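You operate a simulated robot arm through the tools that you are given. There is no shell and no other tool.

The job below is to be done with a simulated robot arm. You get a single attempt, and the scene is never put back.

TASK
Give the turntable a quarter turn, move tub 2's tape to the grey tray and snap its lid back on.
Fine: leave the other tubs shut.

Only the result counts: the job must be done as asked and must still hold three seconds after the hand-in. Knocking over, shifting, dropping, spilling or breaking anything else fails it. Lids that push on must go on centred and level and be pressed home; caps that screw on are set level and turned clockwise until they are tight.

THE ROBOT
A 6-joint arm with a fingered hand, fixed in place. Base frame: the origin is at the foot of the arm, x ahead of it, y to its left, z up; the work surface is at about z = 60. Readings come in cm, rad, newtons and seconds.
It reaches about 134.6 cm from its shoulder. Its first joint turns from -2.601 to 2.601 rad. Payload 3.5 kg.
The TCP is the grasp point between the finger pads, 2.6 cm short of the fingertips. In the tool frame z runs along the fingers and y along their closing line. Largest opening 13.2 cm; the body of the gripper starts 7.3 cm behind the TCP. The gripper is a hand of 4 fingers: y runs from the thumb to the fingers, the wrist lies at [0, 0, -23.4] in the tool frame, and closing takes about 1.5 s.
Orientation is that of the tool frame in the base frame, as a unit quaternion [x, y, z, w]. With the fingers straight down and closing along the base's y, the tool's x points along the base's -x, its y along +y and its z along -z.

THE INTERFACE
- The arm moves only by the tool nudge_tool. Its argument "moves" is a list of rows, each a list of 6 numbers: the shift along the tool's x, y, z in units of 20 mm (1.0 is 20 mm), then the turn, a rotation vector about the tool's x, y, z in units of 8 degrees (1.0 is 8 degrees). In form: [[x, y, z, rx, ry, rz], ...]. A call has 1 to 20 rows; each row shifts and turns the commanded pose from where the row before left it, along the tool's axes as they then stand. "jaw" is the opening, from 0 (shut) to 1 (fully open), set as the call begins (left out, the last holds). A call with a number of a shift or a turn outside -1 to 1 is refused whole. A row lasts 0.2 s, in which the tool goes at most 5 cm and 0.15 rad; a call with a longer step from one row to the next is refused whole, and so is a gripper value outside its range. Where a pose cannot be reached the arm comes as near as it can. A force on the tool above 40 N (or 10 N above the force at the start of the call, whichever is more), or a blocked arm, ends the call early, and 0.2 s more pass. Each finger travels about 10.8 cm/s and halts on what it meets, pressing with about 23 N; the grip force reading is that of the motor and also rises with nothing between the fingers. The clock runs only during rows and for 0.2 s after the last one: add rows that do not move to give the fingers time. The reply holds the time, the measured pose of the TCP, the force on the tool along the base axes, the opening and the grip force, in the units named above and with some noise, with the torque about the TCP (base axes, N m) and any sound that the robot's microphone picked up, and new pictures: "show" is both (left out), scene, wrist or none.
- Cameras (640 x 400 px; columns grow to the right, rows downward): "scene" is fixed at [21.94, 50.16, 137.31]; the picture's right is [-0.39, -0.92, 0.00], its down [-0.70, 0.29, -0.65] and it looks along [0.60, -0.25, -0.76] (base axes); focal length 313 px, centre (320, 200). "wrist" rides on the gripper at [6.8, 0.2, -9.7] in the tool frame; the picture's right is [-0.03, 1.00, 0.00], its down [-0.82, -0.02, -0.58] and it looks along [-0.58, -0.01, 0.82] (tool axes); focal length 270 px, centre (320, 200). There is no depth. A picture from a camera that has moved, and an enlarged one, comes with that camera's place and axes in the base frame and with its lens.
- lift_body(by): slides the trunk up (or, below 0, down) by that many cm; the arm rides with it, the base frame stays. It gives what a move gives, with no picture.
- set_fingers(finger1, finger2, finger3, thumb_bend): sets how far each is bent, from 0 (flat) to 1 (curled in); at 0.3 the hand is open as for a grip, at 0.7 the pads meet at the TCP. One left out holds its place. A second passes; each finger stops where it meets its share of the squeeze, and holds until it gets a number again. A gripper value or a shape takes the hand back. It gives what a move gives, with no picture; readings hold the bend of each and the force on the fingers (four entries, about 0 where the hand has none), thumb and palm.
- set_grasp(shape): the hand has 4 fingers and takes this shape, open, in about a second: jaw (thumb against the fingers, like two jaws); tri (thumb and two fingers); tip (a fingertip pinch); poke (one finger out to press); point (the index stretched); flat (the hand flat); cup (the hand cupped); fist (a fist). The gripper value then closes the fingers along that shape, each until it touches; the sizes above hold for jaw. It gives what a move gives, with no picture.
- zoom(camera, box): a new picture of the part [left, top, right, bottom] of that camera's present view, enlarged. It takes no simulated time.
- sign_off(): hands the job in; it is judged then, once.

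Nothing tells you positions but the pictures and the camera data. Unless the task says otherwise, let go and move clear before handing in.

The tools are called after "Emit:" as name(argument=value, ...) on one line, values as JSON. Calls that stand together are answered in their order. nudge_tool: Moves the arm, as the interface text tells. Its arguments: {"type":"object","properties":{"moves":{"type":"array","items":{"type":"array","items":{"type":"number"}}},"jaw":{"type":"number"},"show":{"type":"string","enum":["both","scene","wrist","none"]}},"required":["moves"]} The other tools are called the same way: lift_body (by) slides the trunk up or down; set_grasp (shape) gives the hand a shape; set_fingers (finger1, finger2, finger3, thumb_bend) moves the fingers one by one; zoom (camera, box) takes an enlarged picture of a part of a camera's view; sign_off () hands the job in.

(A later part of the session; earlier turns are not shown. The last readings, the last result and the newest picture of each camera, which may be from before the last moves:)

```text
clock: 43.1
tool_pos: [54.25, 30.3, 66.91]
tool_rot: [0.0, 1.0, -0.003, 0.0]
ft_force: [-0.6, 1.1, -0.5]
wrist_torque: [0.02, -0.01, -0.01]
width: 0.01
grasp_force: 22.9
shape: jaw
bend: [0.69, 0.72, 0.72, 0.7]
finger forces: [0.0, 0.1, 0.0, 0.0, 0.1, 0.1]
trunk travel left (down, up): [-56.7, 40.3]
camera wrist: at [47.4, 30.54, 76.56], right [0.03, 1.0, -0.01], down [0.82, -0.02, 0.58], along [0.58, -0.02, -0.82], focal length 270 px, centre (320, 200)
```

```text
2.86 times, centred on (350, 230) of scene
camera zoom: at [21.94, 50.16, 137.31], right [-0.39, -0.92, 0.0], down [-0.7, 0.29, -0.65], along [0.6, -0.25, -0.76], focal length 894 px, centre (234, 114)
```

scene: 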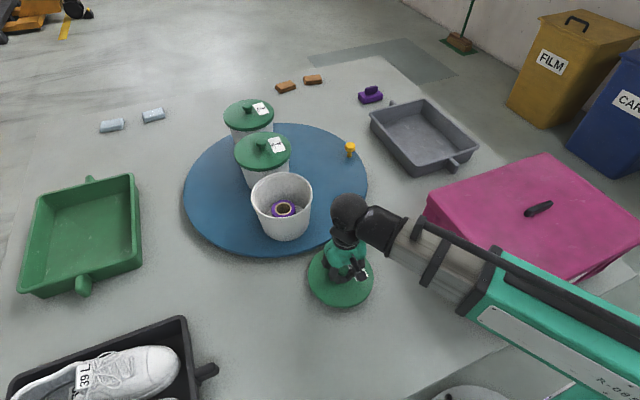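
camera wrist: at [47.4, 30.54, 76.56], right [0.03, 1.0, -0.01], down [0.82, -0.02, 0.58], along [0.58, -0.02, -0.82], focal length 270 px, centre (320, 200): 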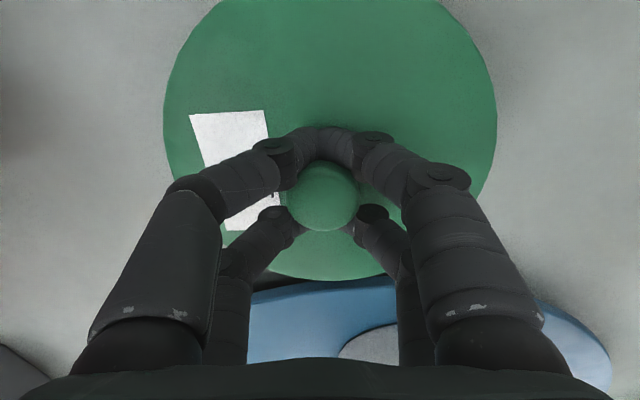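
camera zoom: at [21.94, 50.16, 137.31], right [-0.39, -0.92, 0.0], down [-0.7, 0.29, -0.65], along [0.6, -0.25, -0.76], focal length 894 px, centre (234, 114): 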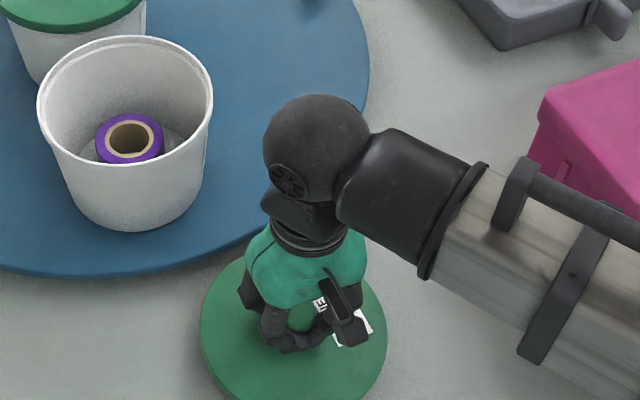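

The lid is close to the table. I'll ease it down in small steps and watch the force.

Emit:
lift_body(by=-1)

Emit:
lift_body(by=-0.6)

Emit:
nudge_tool(moves=[[0, 0, 0, 0, 0, 0]], show="wrist")

```text
clock: 43.7
tool_pos: [54.28, 30.28, 65.75]
tool_rot: [0.001, 1.0, -0.003, -0.001]
ft_force: [-0.3, 0.1, -1.3]
wrist_torque: [-0.01, 0.0, 0.01]
width: 0.01
grasp_force: 23.0
shape: jaw
bend: [0.69, 0.72, 0.72, 0.7]
finger forces: [0.0, 0.0, 0.1, 0.0, 0.0, 0.1]
trunk travel left (down, up): [-55.7, 41.3]
```

```text
clock: 44.2
tool_pos: [54.29, 30.26, 65.26]
tool_rot: [0.0, 1.0, -0.003, 0.0]
ft_force: [0.2, 0.9, -1.1]
wrist_torque: [-0.01, -0.01, 0.01]
width: 0.0
grasp_force: 22.9
shape: jaw
bend: [0.69, 0.72, 0.72, 0.7]
finger forces: [0.0, 0.0, 0.0, 0.0, 0.0, 0.0]
trunk travel left (down, up): [-55.1, 41.9]
```

```text
clock: 44.6
tool_pos: [54.24, 30.38, 65.21]
tool_rot: [-0.001, 1.0, -0.004, 0.001]
ft_force: [0.2, 0.0, -2.0]
wrist_torque: [0.0, 0.01, 0.01]
width: 0.0
grasp_force: 23.0
shape: jaw
bend: [0.69, 0.72, 0.72, 0.7]
finger forces: [0.0, 0.0, 0.0, 0.1, 0.0, 0.0]
trunk travel left (down, up): [-55.1, 41.9]
camera wrist: at [47.4, 30.54, 74.96], right [0.03, 1.0, -0.01], down [0.82, -0.02, 0.58], along [0.58, -0.02, -0.82], focal length 270 px, centre (320, 200)
```

wrist: 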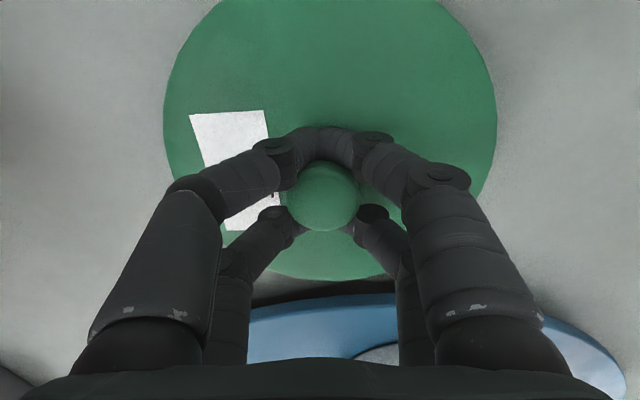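

Emit:
lift_body(by=-0.5)

Emit:
lift_body(by=-0.4)

Emit:
nudge_tool(moves=[[0, 0, 0, 0, 0, 0]], show="wrist")

Emit:
zoom(camera="scene", box=[290, 220, 410, 310])

```text
clock: 45.1
tool_pos: [54.42, 30.38, 64.7]
tool_rot: [-0.001, 1.0, -0.003, 0.001]
ft_force: [-0.3, -0.2, -0.2]
wrist_torque: [-0.02, -0.01, 0.02]
width: 0.0
grasp_force: 22.9
shape: jaw
bend: [0.69, 0.72, 0.72, 0.7]
finger forces: [0.0, 0.0, 0.0, 0.0, 0.0, 0.0]
trunk travel left (down, up): [-54.6, 42.4]
```

```text
clock: 45.7
tool_pos: [54.45, 30.37, 64.35]
tool_rot: [-0.001, 1.0, -0.004, -0.001]
ft_force: [-0.4, -0.7, -0.1]
wrist_torque: [-0.01, 0.0, -0.01]
width: 0.01
grasp_force: 23.2
shape: jaw
bend: [0.69, 0.72, 0.72, 0.7]
finger forces: [0.1, 0.0, 0.0, 0.1, 0.1, 0.0]
trunk travel left (down, up): [-54.2, 42.8]
```

```text
clock: 46.1
tool_pos: [54.27, 30.25, 64.2]
tool_rot: [-0.001, 1.0, -0.003, 0.0]
ft_force: [0.6, -0.7, -1.7]
wrist_torque: [0.01, 0.03, 0.04]
width: 0.0
grasp_force: 23.2
shape: jaw
bend: [0.69, 0.72, 0.72, 0.7]
finger forces: [0.0, 0.1, 0.0, 0.0, 0.1, 0.1]
trunk travel left (down, up): [-54.2, 42.8]
camera wrist: at [47.4, 30.54, 74.06], right [0.03, 1.0, -0.01], down [0.82, -0.02, 0.58], along [0.58, -0.02, -0.82], focal length 270 px, centre (320, 200)
```

wrist: 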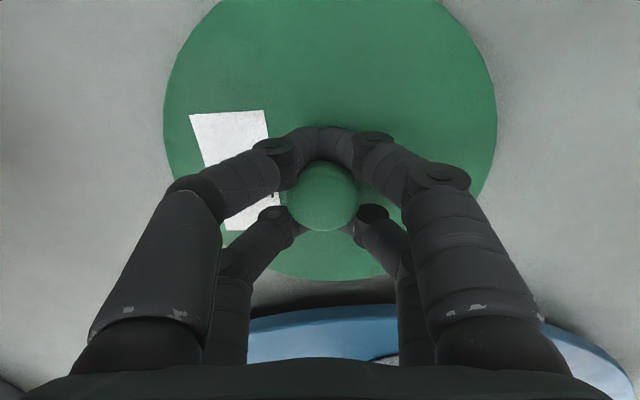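

```text
4.44 times, centred on (350, 265) of scene
camera zoom: at [21.94, 50.16, 137.31], right [-0.39, -0.92, 0.0], down [-0.7, 0.29, -0.65], along [0.6, -0.25, -0.76], focal length 1391 px, centre (187, -89)
```

zoom: 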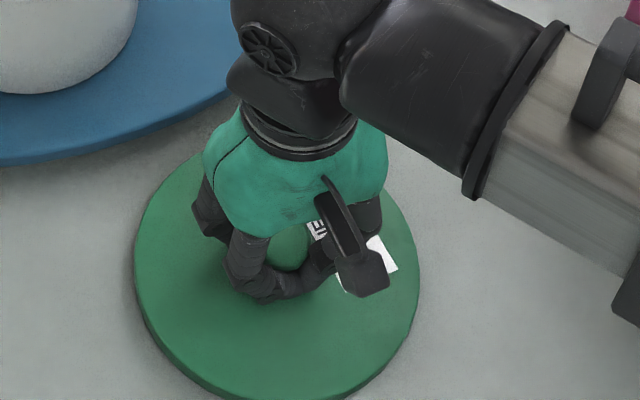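

Emit:
lift_body(by=-0.4)

Emit:
lift_body(by=-0.4)

Emit:
nudge_tool(moves=[[0, 0, 0, 0, 0, 0]], show="wrist")

Emit:
zoom(camera="scene", box=[290, 220, 410, 310])

```text
clock: 46.6
tool_pos: [54.39, 30.33, 64.03]
tool_rot: [0.0, 1.0, -0.005, 0.0]
ft_force: [0.9, -0.3, 0.0]
wrist_torque: [-0.02, 0.0, 0.01]
width: 0.0
grasp_force: 22.6
shape: jaw
bend: [0.69, 0.72, 0.72, 0.7]
finger forces: [0.1, 0.0, 0.0, 0.0, 0.1, 0.0]
trunk travel left (down, up): [-53.8, 43.2]
```

```text
clock: 47.1
tool_pos: [54.36, 30.24, 63.49]
tool_rot: [0.0, 1.0, -0.003, 0.0]
ft_force: [0.6, -0.2, -0.2]
wrist_torque: [-0.03, 0.0, 0.0]
width: 0.0
grasp_force: 23.0
shape: jaw
bend: [0.69, 0.72, 0.72, 0.7]
finger forces: [0.0, 0.1, 0.1, 0.0, 0.0, 0.0]
trunk travel left (down, up): [-53.4, 43.6]
```

```text
clock: 47.5
tool_pos: [54.34, 30.36, 63.55]
tool_rot: [0.0, 1.0, -0.003, 0.001]
ft_force: [0.0, -0.1, -0.6]
wrist_torque: [0.0, 0.01, -0.03]
width: 0.02
grasp_force: 22.8
shape: jaw
bend: [0.69, 0.72, 0.72, 0.7]
finger forces: [0.1, 0.0, 0.0, 0.1, 0.0, 0.0]
trunk travel left (down, up): [-53.4, 43.6]
camera wrist: at [47.4, 30.54, 73.26], right [0.03, 1.0, -0.01], down [0.82, -0.02, 0.58], along [0.58, -0.02, -0.82], focal length 270 px, centre (320, 200)
```

wrist: 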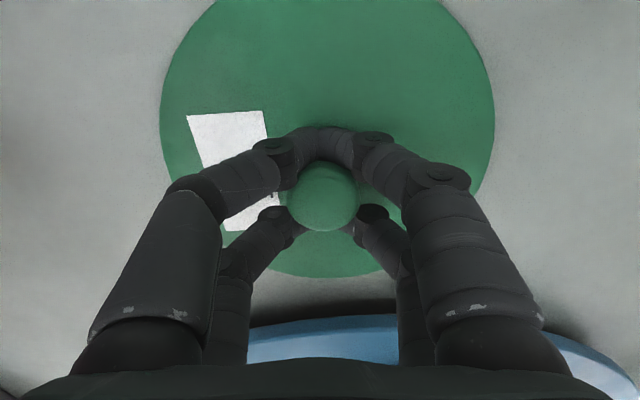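

```text
4.44 times, centred on (350, 265) of scene
camera zoom: at [21.94, 50.16, 137.31], right [-0.39, -0.92, 0.0], down [-0.7, 0.29, -0.65], along [0.6, -0.25, -0.76], focal length 1391 px, centre (187, -89)
```

zoom: 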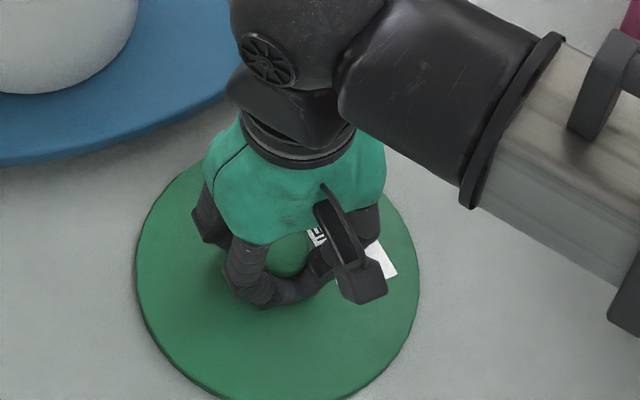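

The lid has settled on the table, with a tiny relative shift in the wrist view. I'll open the fingers and rise clear.

Emit:
nudge_tool(moves=[[0, 0, 0, 0, 0, 0], [0, 0, 0, 0, 0, 0], [0, 0, 0, 0, 0, 0], [0, 0, 0, 0, 0, 0], [0, 0, 0, 0, 0, 0]], jaw=0.5)

Emit:
zoom(camera="scene", box=[290, 220, 410, 310])

```text
clock: 48.7
tool_pos: [54.31, 30.38, 63.5]
tool_rot: [0.0, 1.0, -0.002, 0.0]
ft_force: [0.7, -0.2, -0.3]
wrist_torque: [0.05, 0.01, 0.01]
width: 6.52
grasp_force: 0.1
shape: jaw
bend: [0.73, 0.73, 0.73, 0.7]
finger forces: [0.1, 0.0, 0.0, 0.0, 0.0, 0.0]
trunk travel left (down, up): [-53.4, 43.6]
camera wrist: at [47.4, 30.54, 73.26], right [0.03, 1.0, -0.01], down [0.82, -0.02, 0.58], along [0.58, -0.02, -0.82], focal length 270 px, centre (320, 200)
```

scene: 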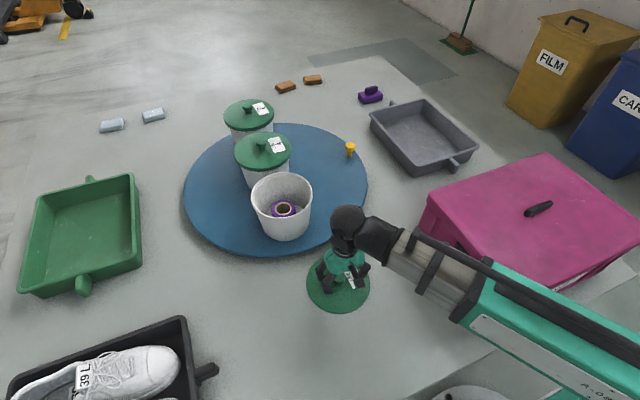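
wrist: 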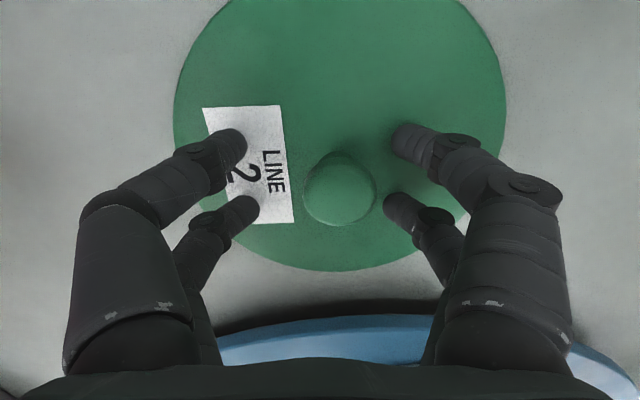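

```text
4.44 times, centred on (350, 265) of scene
camera zoom: at [21.94, 50.16, 137.31], right [-0.39, -0.92, 0.0], down [-0.7, 0.29, -0.65], along [0.6, -0.25, -0.76], focal length 1391 px, centre (187, -89)
```

zoom: 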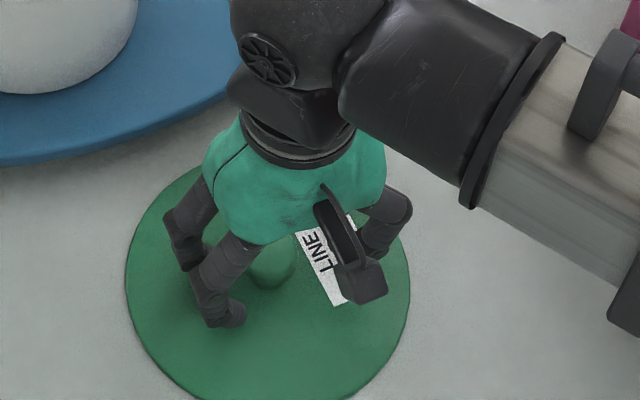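

The lid is resting free on the table. I'll raise up and go over the open tub to locate the tape.

Emit:
lift_body(by=27)

Emit:
nudge_tool(moves=[[-0.6, 0.22, 0, 0, 0, 0], [-0.6, 0.22, 0, 0, 0, 0], [-0.6, 0.22, 0, 0, 0, 0], [-0.6, 0.22, 0, 0, 0, 0], [-0.6, 0.22, 0, 0, 0, 0], [-0.6, 0.22, 0, 0, 0, 0], [-0.6, 0.22, 0, 0, 0, 0], [-0.6, 0.22, 0, 0, 0, 0], [-0.6, 0.22, 0, 0, 0, 0], [-0.6, 0.22, 0, 0, 0, 0], [-0.6, 0.22, 0, 0, 0, 0], [-0.6, 0.22, 0, 0, 0, 0], [-0.6, 0.22, 0, 0, 0, 0], [-0.6, 0.22, 0, 0, 0, 0], [-0.6, 0.22, 0, 0, 0, 0], [-0.6, 0.22, 0, 0, 0, 0], [-0.6, 0.22, 0, 0, 0, 0], [-0.6, 0.22, 0, 0, 0, 0], [0, 0, 0, 0, 0, 0]], jaw=0.7)

Emit:
zoom(camera="scene", box=[230, 150, 400, 320])

```text
clock: 51.5
tool_pos: [54.33, 30.29, 90.44]
tool_rot: [-0.001, 1.0, -0.003, 0.0]
ft_force: [-0.2, 0.0, 0.3]
wrist_torque: [0.02, 0.05, -0.01]
width: 6.54
grasp_force: 0.1
shape: jaw
bend: [0.73, 0.73, 0.73, 0.7]
finger forces: [0.1, 0.0, 0.2, 0.0, 0.1, 0.0]
trunk travel left (down, up): [-80.4, 16.6]
```

```text
clock: 55.5
tool_pos: [76.06, 38.29, 90.35]
tool_rot: [-0.001, 1.0, -0.003, 0.001]
ft_force: [0.1, -0.3, -0.3]
wrist_torque: [0.05, -0.01, 0.03]
width: 9.21
grasp_force: 0.0
shape: jaw
bend: [0.68, 0.68, 0.68, 0.58]
finger forces: [0.0, 0.0, 0.0, 0.1, 0.0, 0.1]
trunk travel left (down, up): [-80.4, 16.6]
camera wrist: at [69.02, 38.49, 100.25], right [0.03, 1.0, -0.01], down [0.82, -0.02, 0.58], along [0.58, -0.02, -0.82], focal length 270 px, centre (320, 200)
```

scene: 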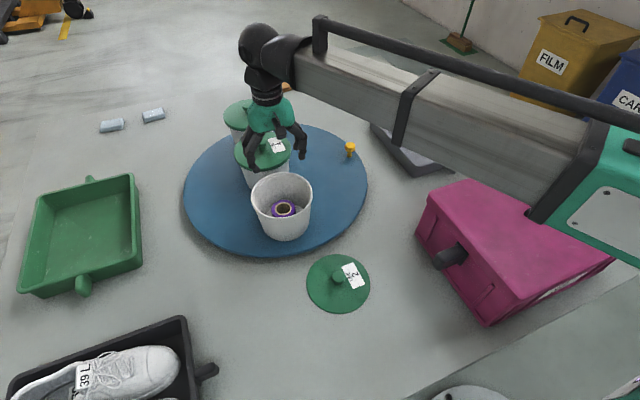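
wrist: 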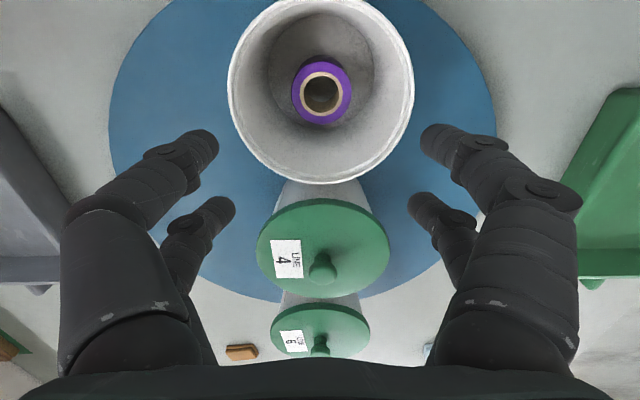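

```text
2.35 times, centred on (315, 235) of scene
camera zoom: at [21.94, 50.16, 137.31], right [-0.39, -0.92, 0.0], down [-0.7, 0.29, -0.65], along [0.6, -0.25, -0.76], focal length 736 px, centre (332, 118)
```

zoom: 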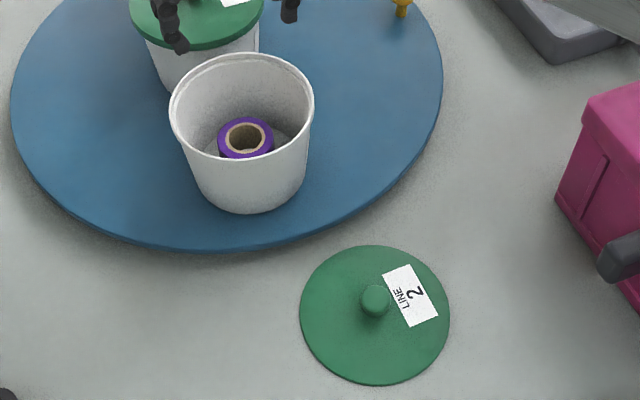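

The tape's top centres at about (76.2, 38.35, 70), 6.4 cm across, inside a tub with a 15.6 cm rim. I'll centre the finger pairs on it, narrow the opening to about 7.3 cm, and descend in stages.

Emit:
nudge_tool(moves=[[0.1, 0.03, 0, 0, 0, 0], [0, 0, 0, 0, 0, 0], [0, 0, 0, 0, 0, 0]], jaw=0.55, show="none")

Emit:
lift_body(by=-11)

Emit:
nudge_tool(moves=[[0, 0, 0, 0, 0, 0]])

Emit:
zoom(camera="scene", box=[230, 120, 340, 250])

```text
clock: 56.3
tool_pos: [75.72, 38.27, 90.49]
tool_rot: [0.0, 1.0, -0.004, 0.0]
ft_force: [0.2, 0.4, 0.2]
wrist_torque: [-0.01, -0.02, 0.02]
width: 7.31
grasp_force: 0.0
shape: jaw
bend: [0.72, 0.72, 0.72, 0.7]
finger forces: [0.1, 0.1, 0.0, 0.1, 0.0, 0.0]
trunk travel left (down, up): [-80.4, 16.6]
```

```text
clock: 57.7
tool_pos: [75.65, 38.31, 79.49]
tool_rot: [0.0, 1.0, -0.003, 0.001]
ft_force: [-0.2, 0.7, 0.1]
wrist_torque: [0.02, -0.01, -0.02]
width: 7.31
grasp_force: 0.0
shape: jaw
bend: [0.72, 0.72, 0.72, 0.7]
finger forces: [0.1, 0.0, 0.0, 0.0, 0.1, 0.0]
trunk travel left (down, up): [-69.4, 27.6]
```

```text
clock: 58.1
tool_pos: [75.7, 38.38, 79.52]
tool_rot: [0.0, 1.0, -0.003, 0.002]
ft_force: [0.6, 0.3, 0.5]
wrist_torque: [0.05, 0.03, -0.01]
width: 7.34
grasp_force: 0.1
shape: jaw
bend: [0.72, 0.72, 0.72, 0.7]
finger forces: [0.0, 0.1, 0.0, 0.1, 0.0, 0.1]
trunk travel left (down, up): [-69.4, 27.6]
camera wrist: at [68.8, 38.53, 89.26], right [0.03, 1.0, -0.01], down [0.82, -0.02, 0.58], along [0.58, -0.02, -0.82], focal length 270 px, centre (320, 200)
```

scene: 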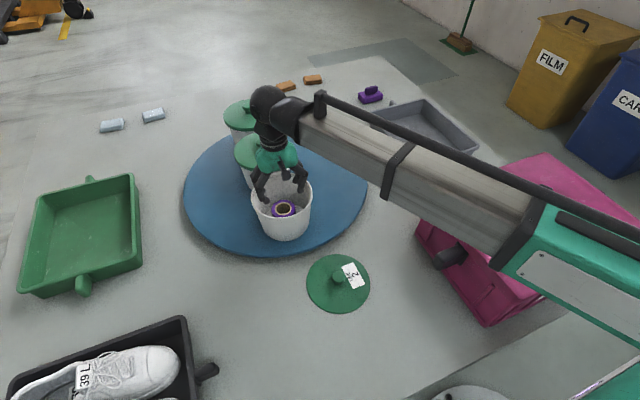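
wrist: 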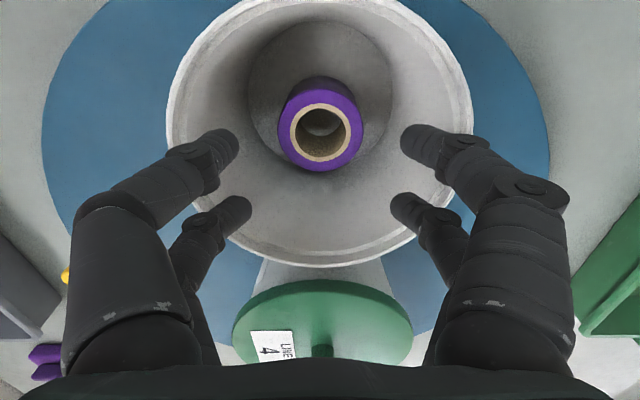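

```text
3.08 times, centred on (285, 185) of scene
camera zoom: at [21.94, 50.16, 137.31], right [-0.39, -0.92, 0.0], down [-0.7, 0.29, -0.65], along [0.6, -0.25, -0.76], focal length 963 px, centre (428, 246)
```

zoom: 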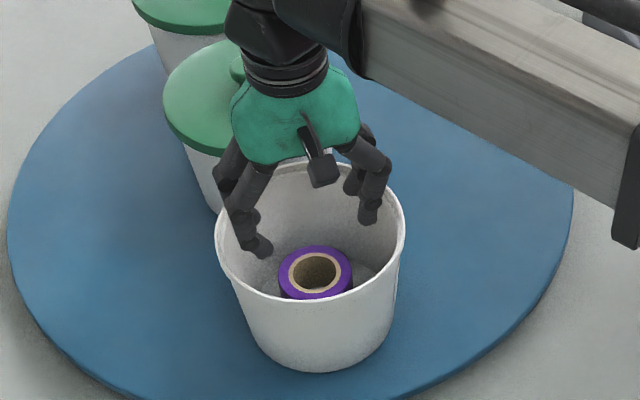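

Everything is centred. I'll shift by 0.3 cm in x and lower into the tub in two steps, watching the force.

Emit:
nudge_tool(moves=[[-0.15, 0, 0, 0, 0, 0], [0, 0, 0, 0, 0, 0]], show="none")

Emit:
lift_body(by=-5)

Emit:
nudge_tool(moves=[[0, 0, 0, 0, 0, 0]])

Emit:
zoom(camera="scene", box=[230, 120, 340, 250])

```text
clock: 58.7
tool_pos: [76.08, 38.3, 79.49]
tool_rot: [0.0, 1.0, -0.003, 0.0]
ft_force: [0.2, 0.0, 0.6]
wrist_torque: [-0.02, 0.0, 0.0]
width: 7.34
grasp_force: 0.0
shape: jaw
bend: [0.72, 0.72, 0.72, 0.7]
finger forces: [0.0, 0.1, 0.0, 0.1, 0.0, 0.0]
trunk travel left (down, up): [-69.4, 27.6]
```

```text
clock: 59.6
tool_pos: [76.02, 38.23, 74.44]
tool_rot: [0.0, 1.0, -0.003, 0.0]
ft_force: [0.2, -0.6, -0.5]
wrist_torque: [-0.05, -0.01, -0.02]
width: 7.33
grasp_force: 0.1
shape: jaw
bend: [0.72, 0.72, 0.72, 0.7]
finger forces: [0.0, 0.0, 0.0, 0.0, 0.0, 0.1]
trunk travel left (down, up): [-64.4, 32.6]
```

```text
clock: 60.0
tool_pos: [76.08, 38.27, 74.55]
tool_rot: [0.0, 1.0, -0.004, 0.001]
ft_force: [0.8, 0.6, 0.0]
wrist_torque: [0.0, 0.0, 0.0]
width: 7.29
grasp_force: 0.1
shape: jaw
bend: [0.72, 0.72, 0.72, 0.7]
finger forces: [0.0, 0.0, 0.1, 0.0, 0.1, 0.0]
trunk travel left (down, up): [-64.4, 32.6]
camera wrist: at [69.11, 38.55, 84.26], right [0.03, 1.0, -0.01], down [0.82, -0.02, 0.58], along [0.58, -0.02, -0.82], focal length 270 px, centre (320, 200)
```

scene: 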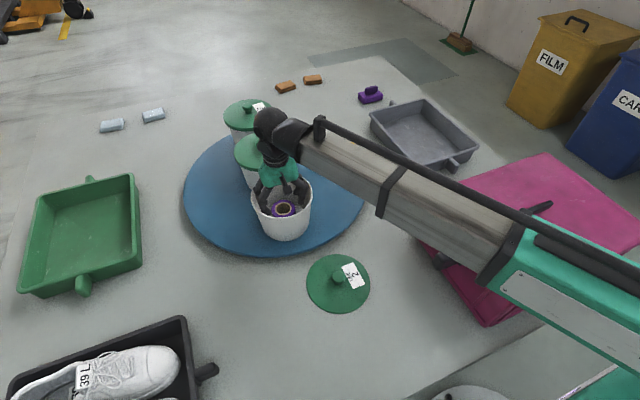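
wrist: 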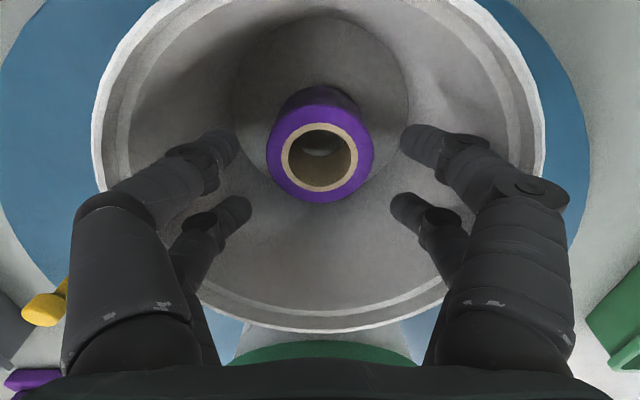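

```text
3.08 times, centred on (285, 185) of scene
camera zoom: at [21.94, 50.16, 137.31], right [-0.39, -0.92, 0.0], down [-0.7, 0.29, -0.65], along [0.6, -0.25, -0.76], focal length 963 px, centre (428, 246)
```

zoom: 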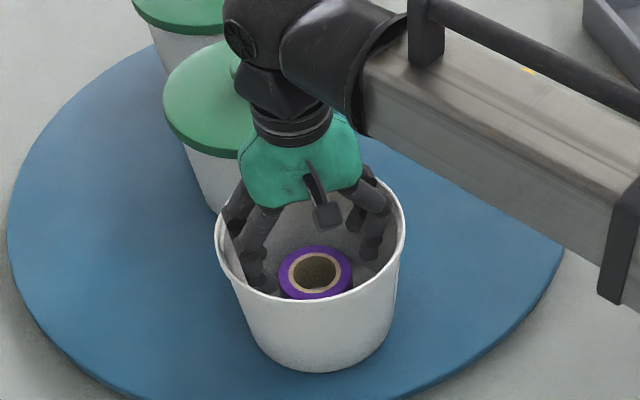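

Emit:
lift_body(by=-2.2)

Emit:
nudge_tool(moves=[[0, 0, 0, 0, 0, 0]])

Emit:
zoom(camera="scene", box=[240, 140, 330, 250])

```text
clock: 60.7
tool_pos: [75.97, 38.34, 72.32]
tool_rot: [0.0, 1.0, -0.003, 0.001]
ft_force: [0.0, -0.3, 0.1]
wrist_torque: [0.0, -0.03, 0.01]
width: 7.34
grasp_force: 0.0
shape: jaw
bend: [0.72, 0.72, 0.72, 0.7]
finger forces: [0.0, 0.0, 0.0, 0.0, 0.1, 0.1]
trunk travel left (down, up): [-62.2, 34.8]
```

```text
clock: 61.1
tool_pos: [76.1, 38.29, 72.29]
tool_rot: [0.0, 1.0, -0.004, 0.002]
ft_force: [-0.7, -0.2, -0.1]
wrist_torque: [-0.01, -0.02, 0.01]
width: 7.3
grasp_force: 0.1
shape: jaw
bend: [0.72, 0.72, 0.72, 0.7]
finger forces: [0.0, 0.0, 0.1, 0.0, 0.0, 0.0]
trunk travel left (down, up): [-62.2, 34.8]
camera wrist: at [69.11, 38.55, 82.06], right [0.03, 1.0, -0.01], down [0.82, -0.02, 0.58], along [0.58, -0.02, -0.82], focal length 270 px, centre (320, 200)
```

scene: 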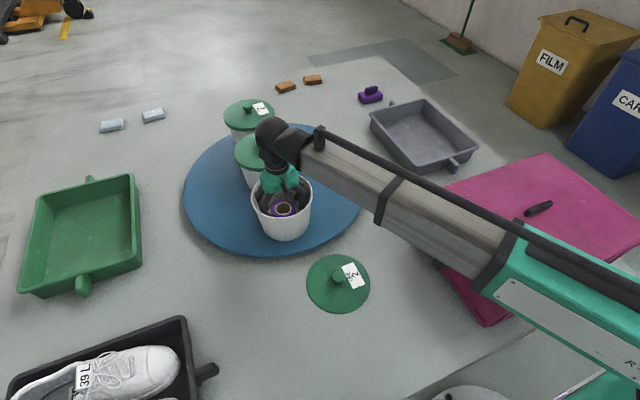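
wrist: 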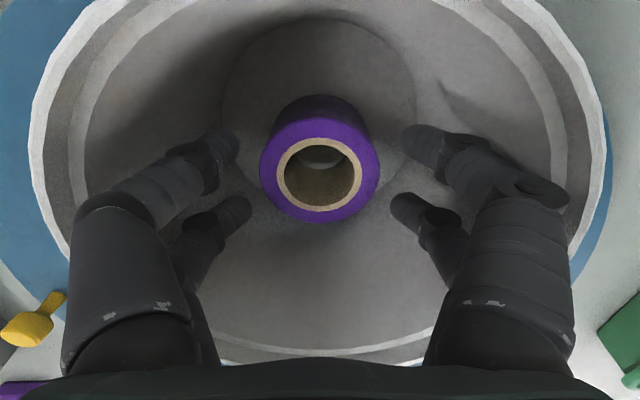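

```text
3.64 times, centred on (285, 195) of scene
camera zoom: at [21.94, 50.16, 137.31], right [-0.39, -0.92, 0.0], down [-0.7, 0.29, -0.65], along [0.6, -0.25, -0.76], focal length 1138 px, centre (447, 218)
```

zoom: 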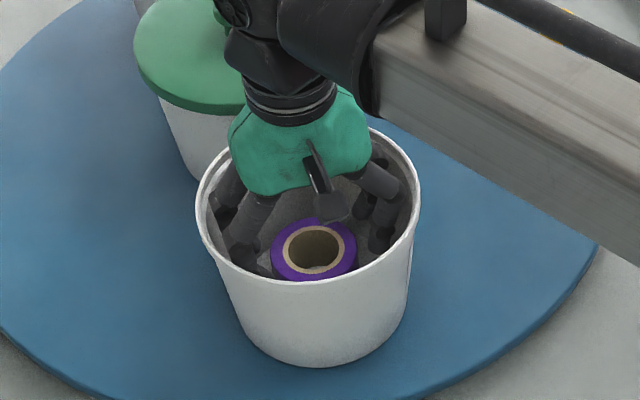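

There is clearance all round and the tape is centred. I'll lower two more cm and close.

Emit:
lift_body(by=-2.2)

Emit:
nudge_tool(moves=[[0, 0, 0, 0, 0, 0], [0, 0, 0, 0, 0, 0], [0, 0, 0, 0, 0, 0], [0, 0, 0, 0, 0, 0], [0, 0, 0, 0, 0, 0]], jaw=0.3)

Emit:
zoom(camera="scene", box=[240, 140, 330, 250])

```text
clock: 61.8
tool_pos: [75.97, 38.31, 70.02]
tool_rot: [0.001, 1.0, -0.004, 0.0]
ft_force: [-0.1, 1.0, 0.2]
wrist_torque: [-0.02, 0.02, 0.01]
width: 7.33
grasp_force: 0.1
shape: jaw
bend: [0.72, 0.72, 0.72, 0.7]
finger forces: [0.1, 0.0, 0.0, 0.0, 0.1, 0.1]
trunk travel left (down, up): [-60.0, 37.0]
```

```text
clock: 63.0
tool_pos: [76.05, 38.14, 70.15]
tool_rot: [0.0, 1.0, -0.003, 0.001]
ft_force: [-0.5, -0.9, 0.1]
wrist_torque: [0.01, 0.01, -0.03]
width: 4.45
grasp_force: 23.1
shape: jaw
bend: [0.74, 0.73, 0.73, 0.7]
finger forces: [18.5, 23.3, 23.2, 0.1, 17.1, 0.0]
trunk travel left (down, up): [-60.0, 37.0]
camera wrist: at [69.12, 38.55, 79.85], right [0.03, 1.0, -0.01], down [0.82, -0.02, 0.58], along [0.58, -0.02, -0.82], focal length 270 px, centre (320, 200)
```

scene: 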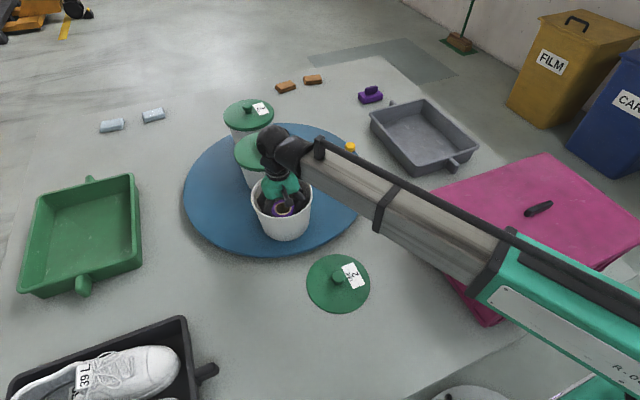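
wrist: 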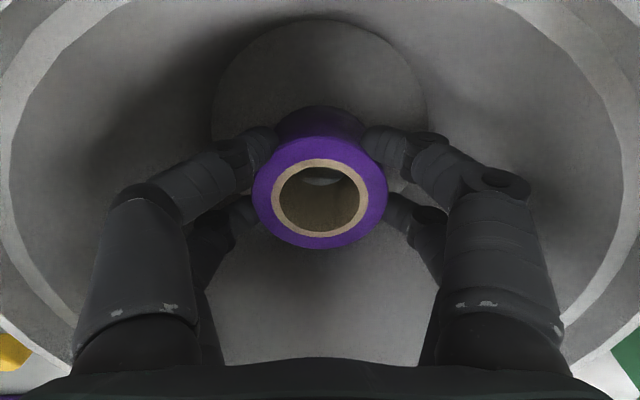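

```text
3.64 times, centred on (285, 195) of scene
camera zoom: at [21.94, 50.16, 137.31], right [-0.39, -0.92, 0.0], down [-0.7, 0.29, -0.65], along [0.6, -0.25, -0.76], focal length 1138 px, centre (447, 218)
```

zoom: 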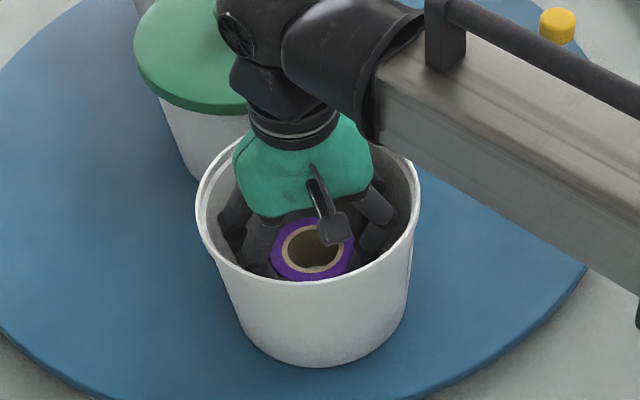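

All the fingers have the roll gripped. I'll lift and check that it comes along.

Emit:
lift_body(by=4)

Emit:
nudge_tool(moves=[[0, 0, 0, 0, 0, 0]])

```text
clock: 63.8
tool_pos: [76.08, 38.2, 74.02]
tool_rot: [0.0, 1.0, -0.004, 0.0]
ft_force: [0.0, 0.0, -1.0]
wrist_torque: [0.01, -0.03, 0.0]
width: 4.4
grasp_force: 22.4
shape: jaw
bend: [0.74, 0.73, 0.73, 0.7]
finger forces: [18.5, 23.3, 23.2, 0.1, 17.1, 0.0]
trunk travel left (down, up): [-64.0, 33.0]
```

```text
clock: 64.2
tool_pos: [76.05, 38.21, 74.04]
tool_rot: [0.0, 1.0, -0.004, 0.0]
ft_force: [-0.2, 0.7, -1.4]
wrist_torque: [-0.01, -0.02, -0.01]
width: 4.42
grasp_force: 22.6
shape: jaw
bend: [0.74, 0.73, 0.73, 0.7]
finger forces: [18.5, 23.3, 23.2, 0.0, 17.1, 0.0]
trunk travel left (down, up): [-64.0, 33.0]
camera wrist: at [69.12, 38.55, 83.85], right [0.03, 1.0, -0.01], down [0.82, -0.02, 0.58], along [0.58, -0.02, -0.82], focal length 270 px, centre (320, 200)
```

scene: 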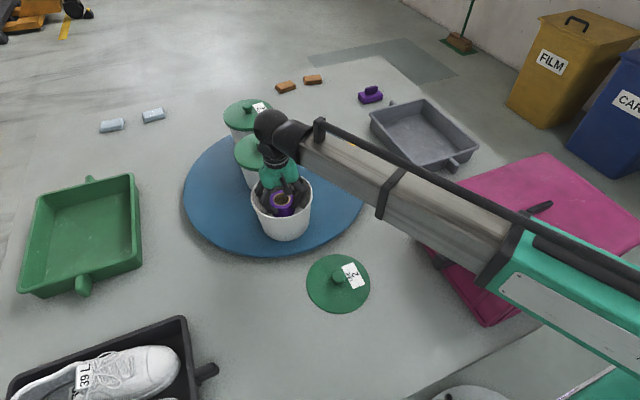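
wrist: 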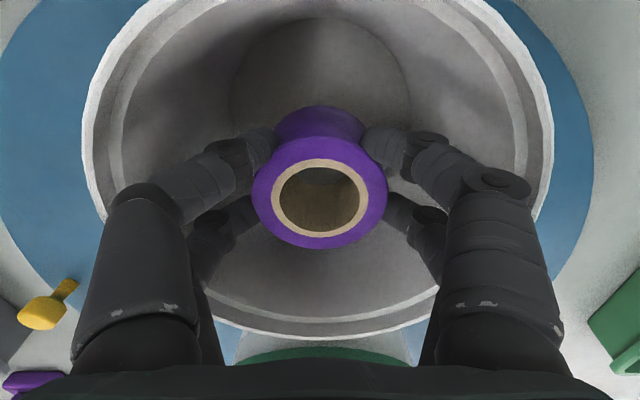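

The tape is coming up with the hand. I'll lift it clear and carry it toward the grey tray's centre, near (95, -22).

Emit:
lift_body(by=15)

Emit:
nudge_tool(moves=[[-0.14, -0.43, 0, 0, 0, 0], [-0.28, -0.87, 0, 0, 0, 0], [-0.28, -0.87, 0, 0, 0, 0], [-0.28, -0.87, 0, 0, 0, 0], [-0.28, -0.87, 0, 0, 0, 0], [-0.28, -0.87, 0, 0, 0, 0], [-0.28, -0.87, 0, 0, 0, 0], [-0.28, -0.87, 0, 0, 0, 0], [-0.28, -0.87, 0, 0, 0, 0], [-0.28, -0.87, 0, 0, 0, 0], [-0.28, -0.87, 0, 0, 0, 0], [-0.28, -0.87, 0, 0, 0, 0], [-0.28, -0.87, 0, 0, 0, 0], [-0.28, -0.87, 0, 0, 0, 0], [-0.28, -0.87, 0, 0, 0, 0], [-0.28, -0.87, 0, 0, 0, 0], [-0.28, -0.87, 0, 0, 0, 0], [-0.28, -0.87, 0, 0, 0, 0]])

```text
clock: 66.0
tool_pos: [76.07, 38.33, 89.03]
tool_rot: [0.0, 1.0, -0.004, 0.0]
ft_force: [-0.1, 0.9, -1.3]
wrist_torque: [0.02, -0.01, -0.03]
width: 4.43
grasp_force: 22.8
shape: jaw
bend: [0.74, 0.73, 0.73, 0.7]
finger forces: [18.4, 23.3, 23.2, 0.0, 17.0, 0.0]
trunk travel left (down, up): [-79.0, 18.0]
```

```text
clock: 69.8
tool_pos: [85.75, 7.79, 89.02]
tool_rot: [0.0, 1.0, -0.003, 0.0]
ft_force: [-0.2, -0.2, -0.8]
wrist_torque: [0.02, 0.01, 0.01]
width: 4.4
grasp_force: 23.0
shape: jaw
bend: [0.74, 0.73, 0.73, 0.7]
finger forces: [19.2, 23.6, 23.5, 0.0, 17.3, 0.0]
trunk travel left (down, up): [-79.0, 18.0]
camera wrist: at [78.99, 8.11, 98.85], right [0.03, 1.0, -0.01], down [0.82, -0.02, 0.58], along [0.58, -0.02, -0.82], focal length 270 px, centre (320, 200)
```

scene: 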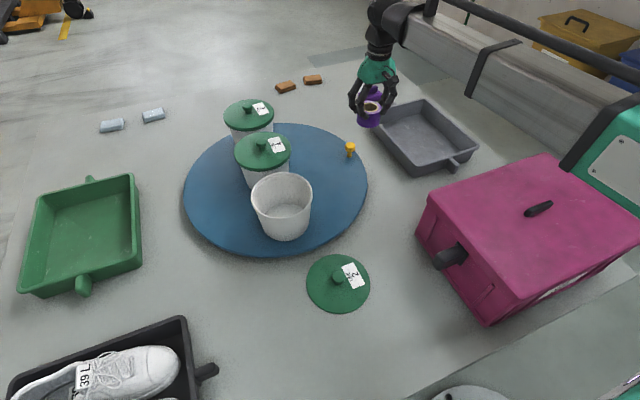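
wrist: 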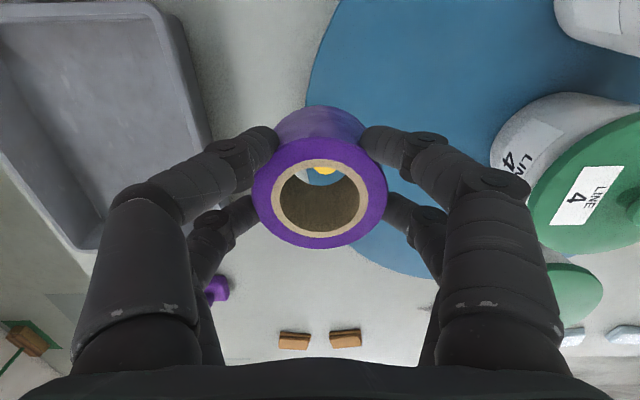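

The tape is steady. I'll continue to the tray centre, near (95, -20).

Emit:
nudge_tool(moves=[[-0.29, -0.87, 0, 0, 0, 0], [-0.29, -0.87, 0, 0, 0, 0], [-0.29, -0.87, 0, 0, 0, 0], [-0.29, -0.87, 0, 0, 0, 0], [-0.29, -0.87, 0, 0, 0, 0], [-0.29, -0.87, 0, 0, 0, 0], [-0.29, -0.87, 0, 0, 0, 0], [-0.29, -0.87, 0, 0, 0, 0], [-0.29, -0.87, 0, 0, 0, 0], [-0.29, -0.87, 0, 0, 0, 0], [-0.29, -0.87, 0, 0, 0, 0], [-0.29, -0.87, 0, 0, 0, 0], [-0.29, -0.87, 0, 0, 0, 0], [-0.29, -0.87, 0, 0, 0, 0], [-0.29, -0.87, 0, 0, 0, 0], [-0.29, -0.87, 0, 0, 0, 0], [0, 0, 0, 0, 0, 0]])

```text
clock: 73.4
tool_pos: [95.18, -19.88, 89.11]
tool_rot: [0.0, 1.0, -0.003, 0.0]
ft_force: [-0.2, -0.4, -0.3]
wrist_torque: [-0.03, 0.01, 0.01]
width: 4.39
grasp_force: 22.8
shape: jaw
bend: [0.74, 0.73, 0.73, 0.7]
finger forces: [19.4, 23.8, 23.7, 0.0, 17.4, 0.0]
out of reach, approached as far as the arm can: row 6
trunk travel left (down, up): [-79.0, 18.0]
camera wrist: at [88.24, -19.74, 98.85], right [0.03, 1.0, -0.01], down [0.82, -0.02, 0.58], along [0.58, -0.02, -0.82], focal length 270 px, centre (320, 200)
```

scene: 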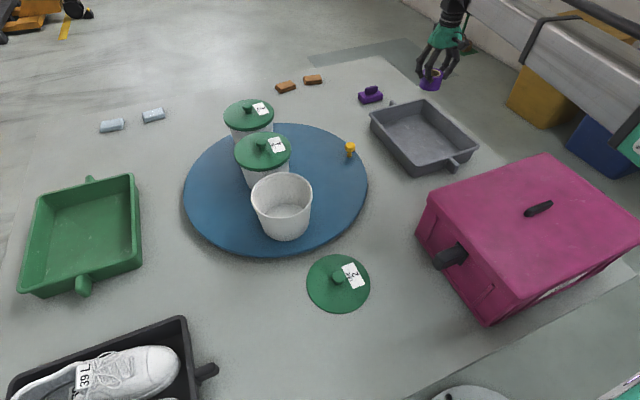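
wrist: 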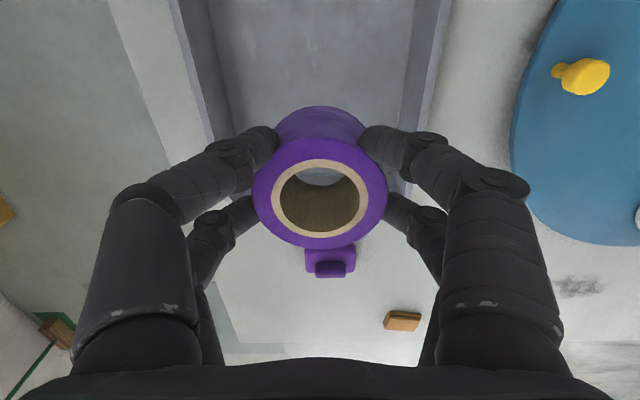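

The hand is over the tray's centre (x 80..110, y -34..-7). I'll lower the tape into it.

Emit:
lift_body(by=-19.5)

Emit:
nudge_tool(moves=[[0, 0, 0, 0, 0, 0]])

Emit:
zoom(camera="scene", box=[350, 50, 510, 190])

```text
clock: 75.5
tool_pos: [95.24, -19.96, 69.66]
tool_rot: [-0.001, 1.0, -0.003, 0.0]
ft_force: [-0.1, -0.3, -1.1]
wrist_torque: [0.02, 0.04, 0.01]
width: 4.38
grasp_force: 22.9
shape: jaw
bend: [0.74, 0.73, 0.73, 0.7]
finger forces: [19.4, 23.8, 23.7, 0.0, 17.5, 0.0]
trunk travel left (down, up): [-59.5, 37.5]
```

```text
clock: 75.9
tool_pos: [95.22, -19.95, 69.59]
tool_rot: [0.001, 1.0, -0.003, -0.001]
ft_force: [-0.2, 0.4, -0.7]
wrist_torque: [0.0, -0.01, 0.01]
width: 4.4
grasp_force: 23.2
shape: jaw
bend: [0.74, 0.73, 0.73, 0.7]
finger forces: [19.4, 23.9, 23.8, 0.0, 17.5, 0.1]
trunk travel left (down, up): [-59.5, 37.5]
camera wrist: at [88.23, -19.7, 79.35], right [0.03, 1.0, -0.01], down [0.82, -0.02, 0.58], along [0.58, -0.02, -0.82], focal length 270 px, centre (320, 200)
```

scene: 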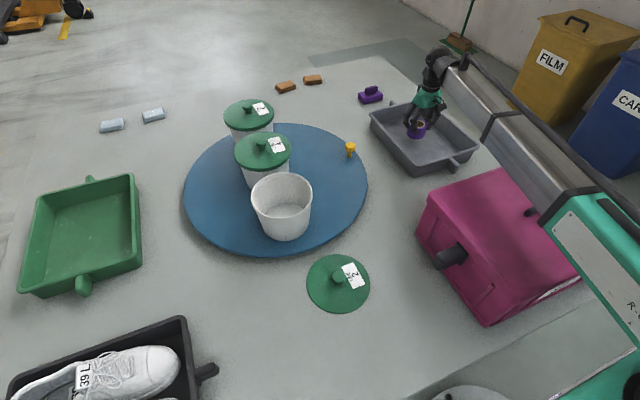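
wrist: 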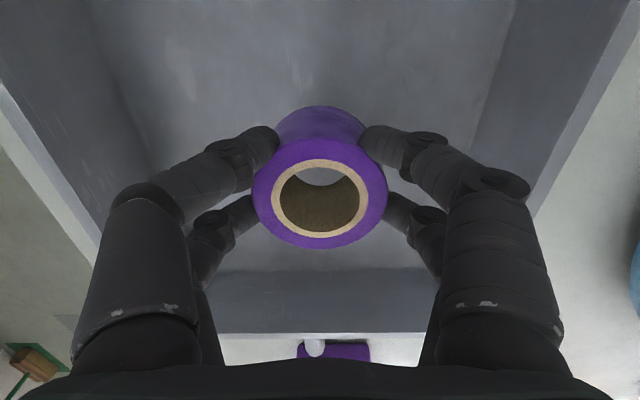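

```text
2.86 times, centred on (430, 120) of scene
camera zoom: at [21.94, 50.16, 137.31], right [-0.39, -0.92, 0.0], down [-0.7, 0.29, -0.65], along [0.6, -0.25, -0.76], focal length 894 px, centre (6, 429)
```

zoom: 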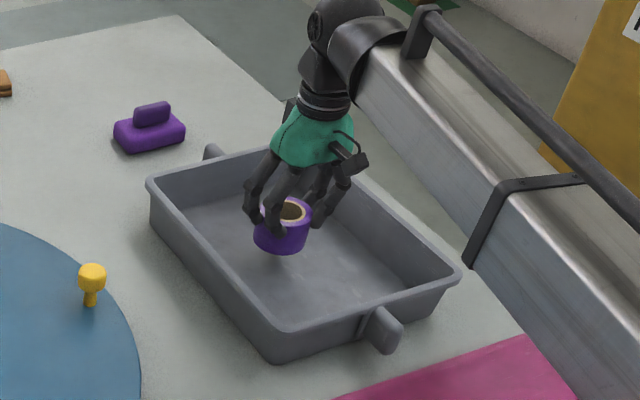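

Emit:
lift_body(by=-1.6)

Emit:
lift_body(by=-0.6)

Emit:
lift_body(by=-0.4)

Emit:
nudge_tool(moves=[[0, 0, 0, 0, 0, 0]], show="wrist")

Emit:
zoom(camera="scene", box=[380, 70, 480, 170])

```text
clock: 76.5
tool_pos: [95.23, -20.0, 68.06]
tool_rot: [0.0, 1.0, -0.004, 0.001]
ft_force: [0.2, 0.5, -1.4]
wrist_torque: [-0.01, 0.02, -0.01]
width: 4.4
grasp_force: 23.4
shape: jaw
bend: [0.74, 0.73, 0.73, 0.7]
finger forces: [19.4, 23.9, 23.7, 0.0, 17.6, 0.0]
trunk travel left (down, up): [-57.9, 39.1]
```

```text
clock: 77.1
tool_pos: [95.15, -19.93, 67.38]
tool_rot: [0.001, 1.0, -0.004, 0.0]
ft_force: [0.1, -0.6, -0.7]
wrist_torque: [0.0, 0.01, 0.02]
width: 4.36
grasp_force: 22.8
shape: jaw
bend: [0.74, 0.73, 0.73, 0.7]
finger forces: [19.4, 23.7, 23.7, 0.0, 17.4, 0.0]
trunk travel left (down, up): [-57.3, 39.7]
```

```text
clock: 77.6
tool_pos: [95.08, -19.99, 66.95]
tool_rot: [-0.001, 1.0, -0.004, 0.0]
ft_force: [-0.1, -0.2, -0.9]
wrist_torque: [-0.02, 0.01, 0.0]
width: 4.36
grasp_force: 22.9
shape: jaw
bend: [0.74, 0.73, 0.73, 0.7]
finger forces: [19.3, 23.9, 23.7, 0.1, 17.4, 0.1]
trunk travel left (down, up): [-56.9, 40.1]
```

```text
clock: 78.0
tool_pos: [95.03, -20.05, 67.0]
tool_rot: [0.0, 1.0, -0.004, 0.0]
ft_force: [0.3, -1.2, -0.1]
wrist_torque: [0.0, 0.0, -0.03]
width: 4.4
grasp_force: 22.9
shape: jaw
bend: [0.74, 0.73, 0.73, 0.7]
finger forces: [19.4, 23.9, 23.7, 0.0, 17.5, 0.1]
trunk travel left (down, up): [-56.9, 40.1]
camera wrist: at [88.23, -19.7, 76.75], right [0.03, 1.0, -0.01], down [0.82, -0.02, 0.58], along [0.58, -0.02, -0.82], focal length 270 px, centre (320, 200)
```

wrist: 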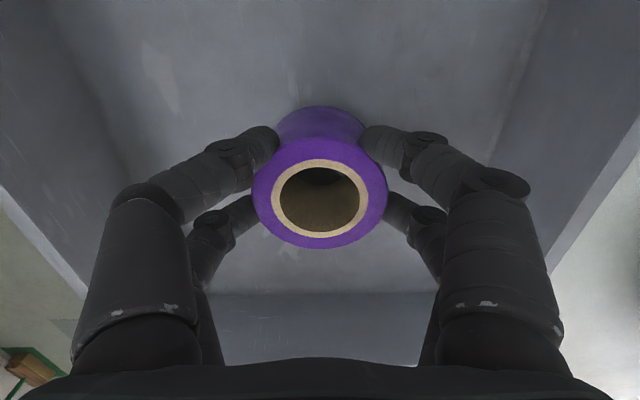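

```text
4.00 times, centred on (430, 120) of scene
camera zoom: at [21.94, 50.16, 137.31], right [-0.39, -0.92, 0.0], down [-0.7, 0.29, -0.65], along [0.6, -0.25, -0.76], focal length 1252 px, centre (-120, 520)
```

zoom: 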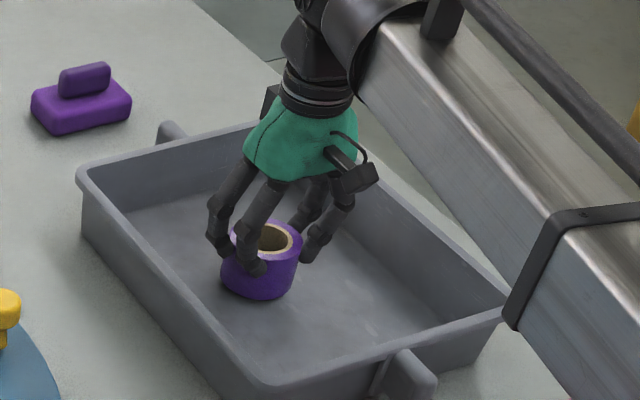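

Emit:
lift_body(by=-0.4)

Emit:
lift_body(by=-0.3)

Emit:
nudge_tool(moves=[[0, 0, 0, 0, 0, 0]], show="wrist")

Emit:
zoom(camera="scene", box=[390, 90, 450, 150])

```text
clock: 78.5
tool_pos: [95.07, -19.98, 66.5]
tool_rot: [0.0, 1.0, -0.003, 0.0]
ft_force: [-0.4, 0.5, -1.5]
wrist_torque: [-0.01, 0.03, -0.02]
width: 4.37
grasp_force: 23.1
shape: jaw
bend: [0.74, 0.73, 0.73, 0.7]
finger forces: [19.4, 23.8, 23.8, 0.0, 17.5, 0.1]
trunk travel left (down, up): [-56.5, 40.5]
```

```text
clock: 79.0
tool_pos: [95.16, -19.99, 66.23]
tool_rot: [0.0, 1.0, -0.004, 0.0]
ft_force: [-0.4, -0.2, -0.6]
wrist_torque: [-0.01, -0.02, 0.0]
width: 4.38
grasp_force: 22.8
shape: jaw
bend: [0.74, 0.73, 0.73, 0.7]
finger forces: [19.4, 23.9, 23.7, 0.0, 17.5, 0.0]
trunk travel left (down, up): [-56.2, 40.8]
```

```text
clock: 79.5
tool_pos: [95.16, -19.94, 66.24]
tool_rot: [0.0, 1.0, -0.003, 0.0]
ft_force: [0.7, 0.2, -1.7]
wrist_torque: [0.0, 0.03, 0.02]
width: 4.4
grasp_force: 22.7
shape: jaw
bend: [0.74, 0.73, 0.73, 0.7]
finger forces: [19.3, 23.8, 23.8, 0.1, 17.6, 0.0]
trunk travel left (down, up): [-56.2, 40.8]
camera wrist: at [88.23, -19.7, 76.05], right [0.03, 1.0, -0.01], down [0.82, -0.02, 0.58], along [0.58, -0.02, -0.82], focal length 270 px, centre (320, 200)
```

wrist: 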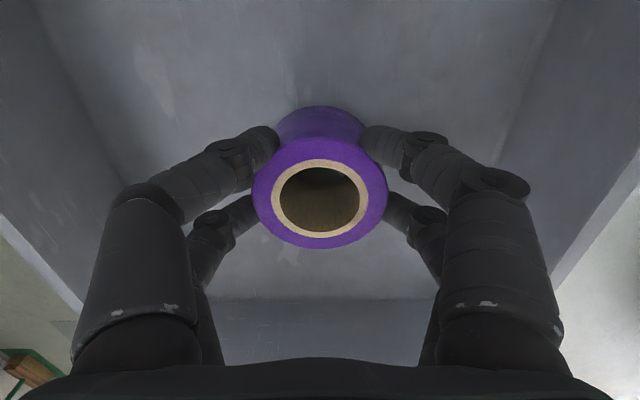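

```text
6.67 times, centred on (420, 120) of scene
camera zoom: at [21.94, 50.16, 137.31], right [-0.39, -0.92, 0.0], down [-0.7, 0.29, -0.65], along [0.6, -0.25, -0.76], focal length 2087 px, centre (-347, 733)
```

zoom: 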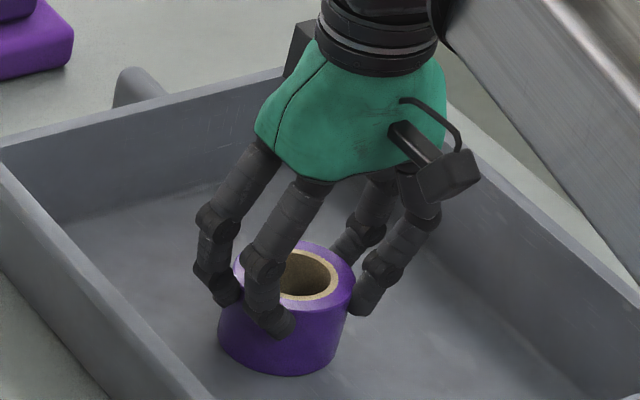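

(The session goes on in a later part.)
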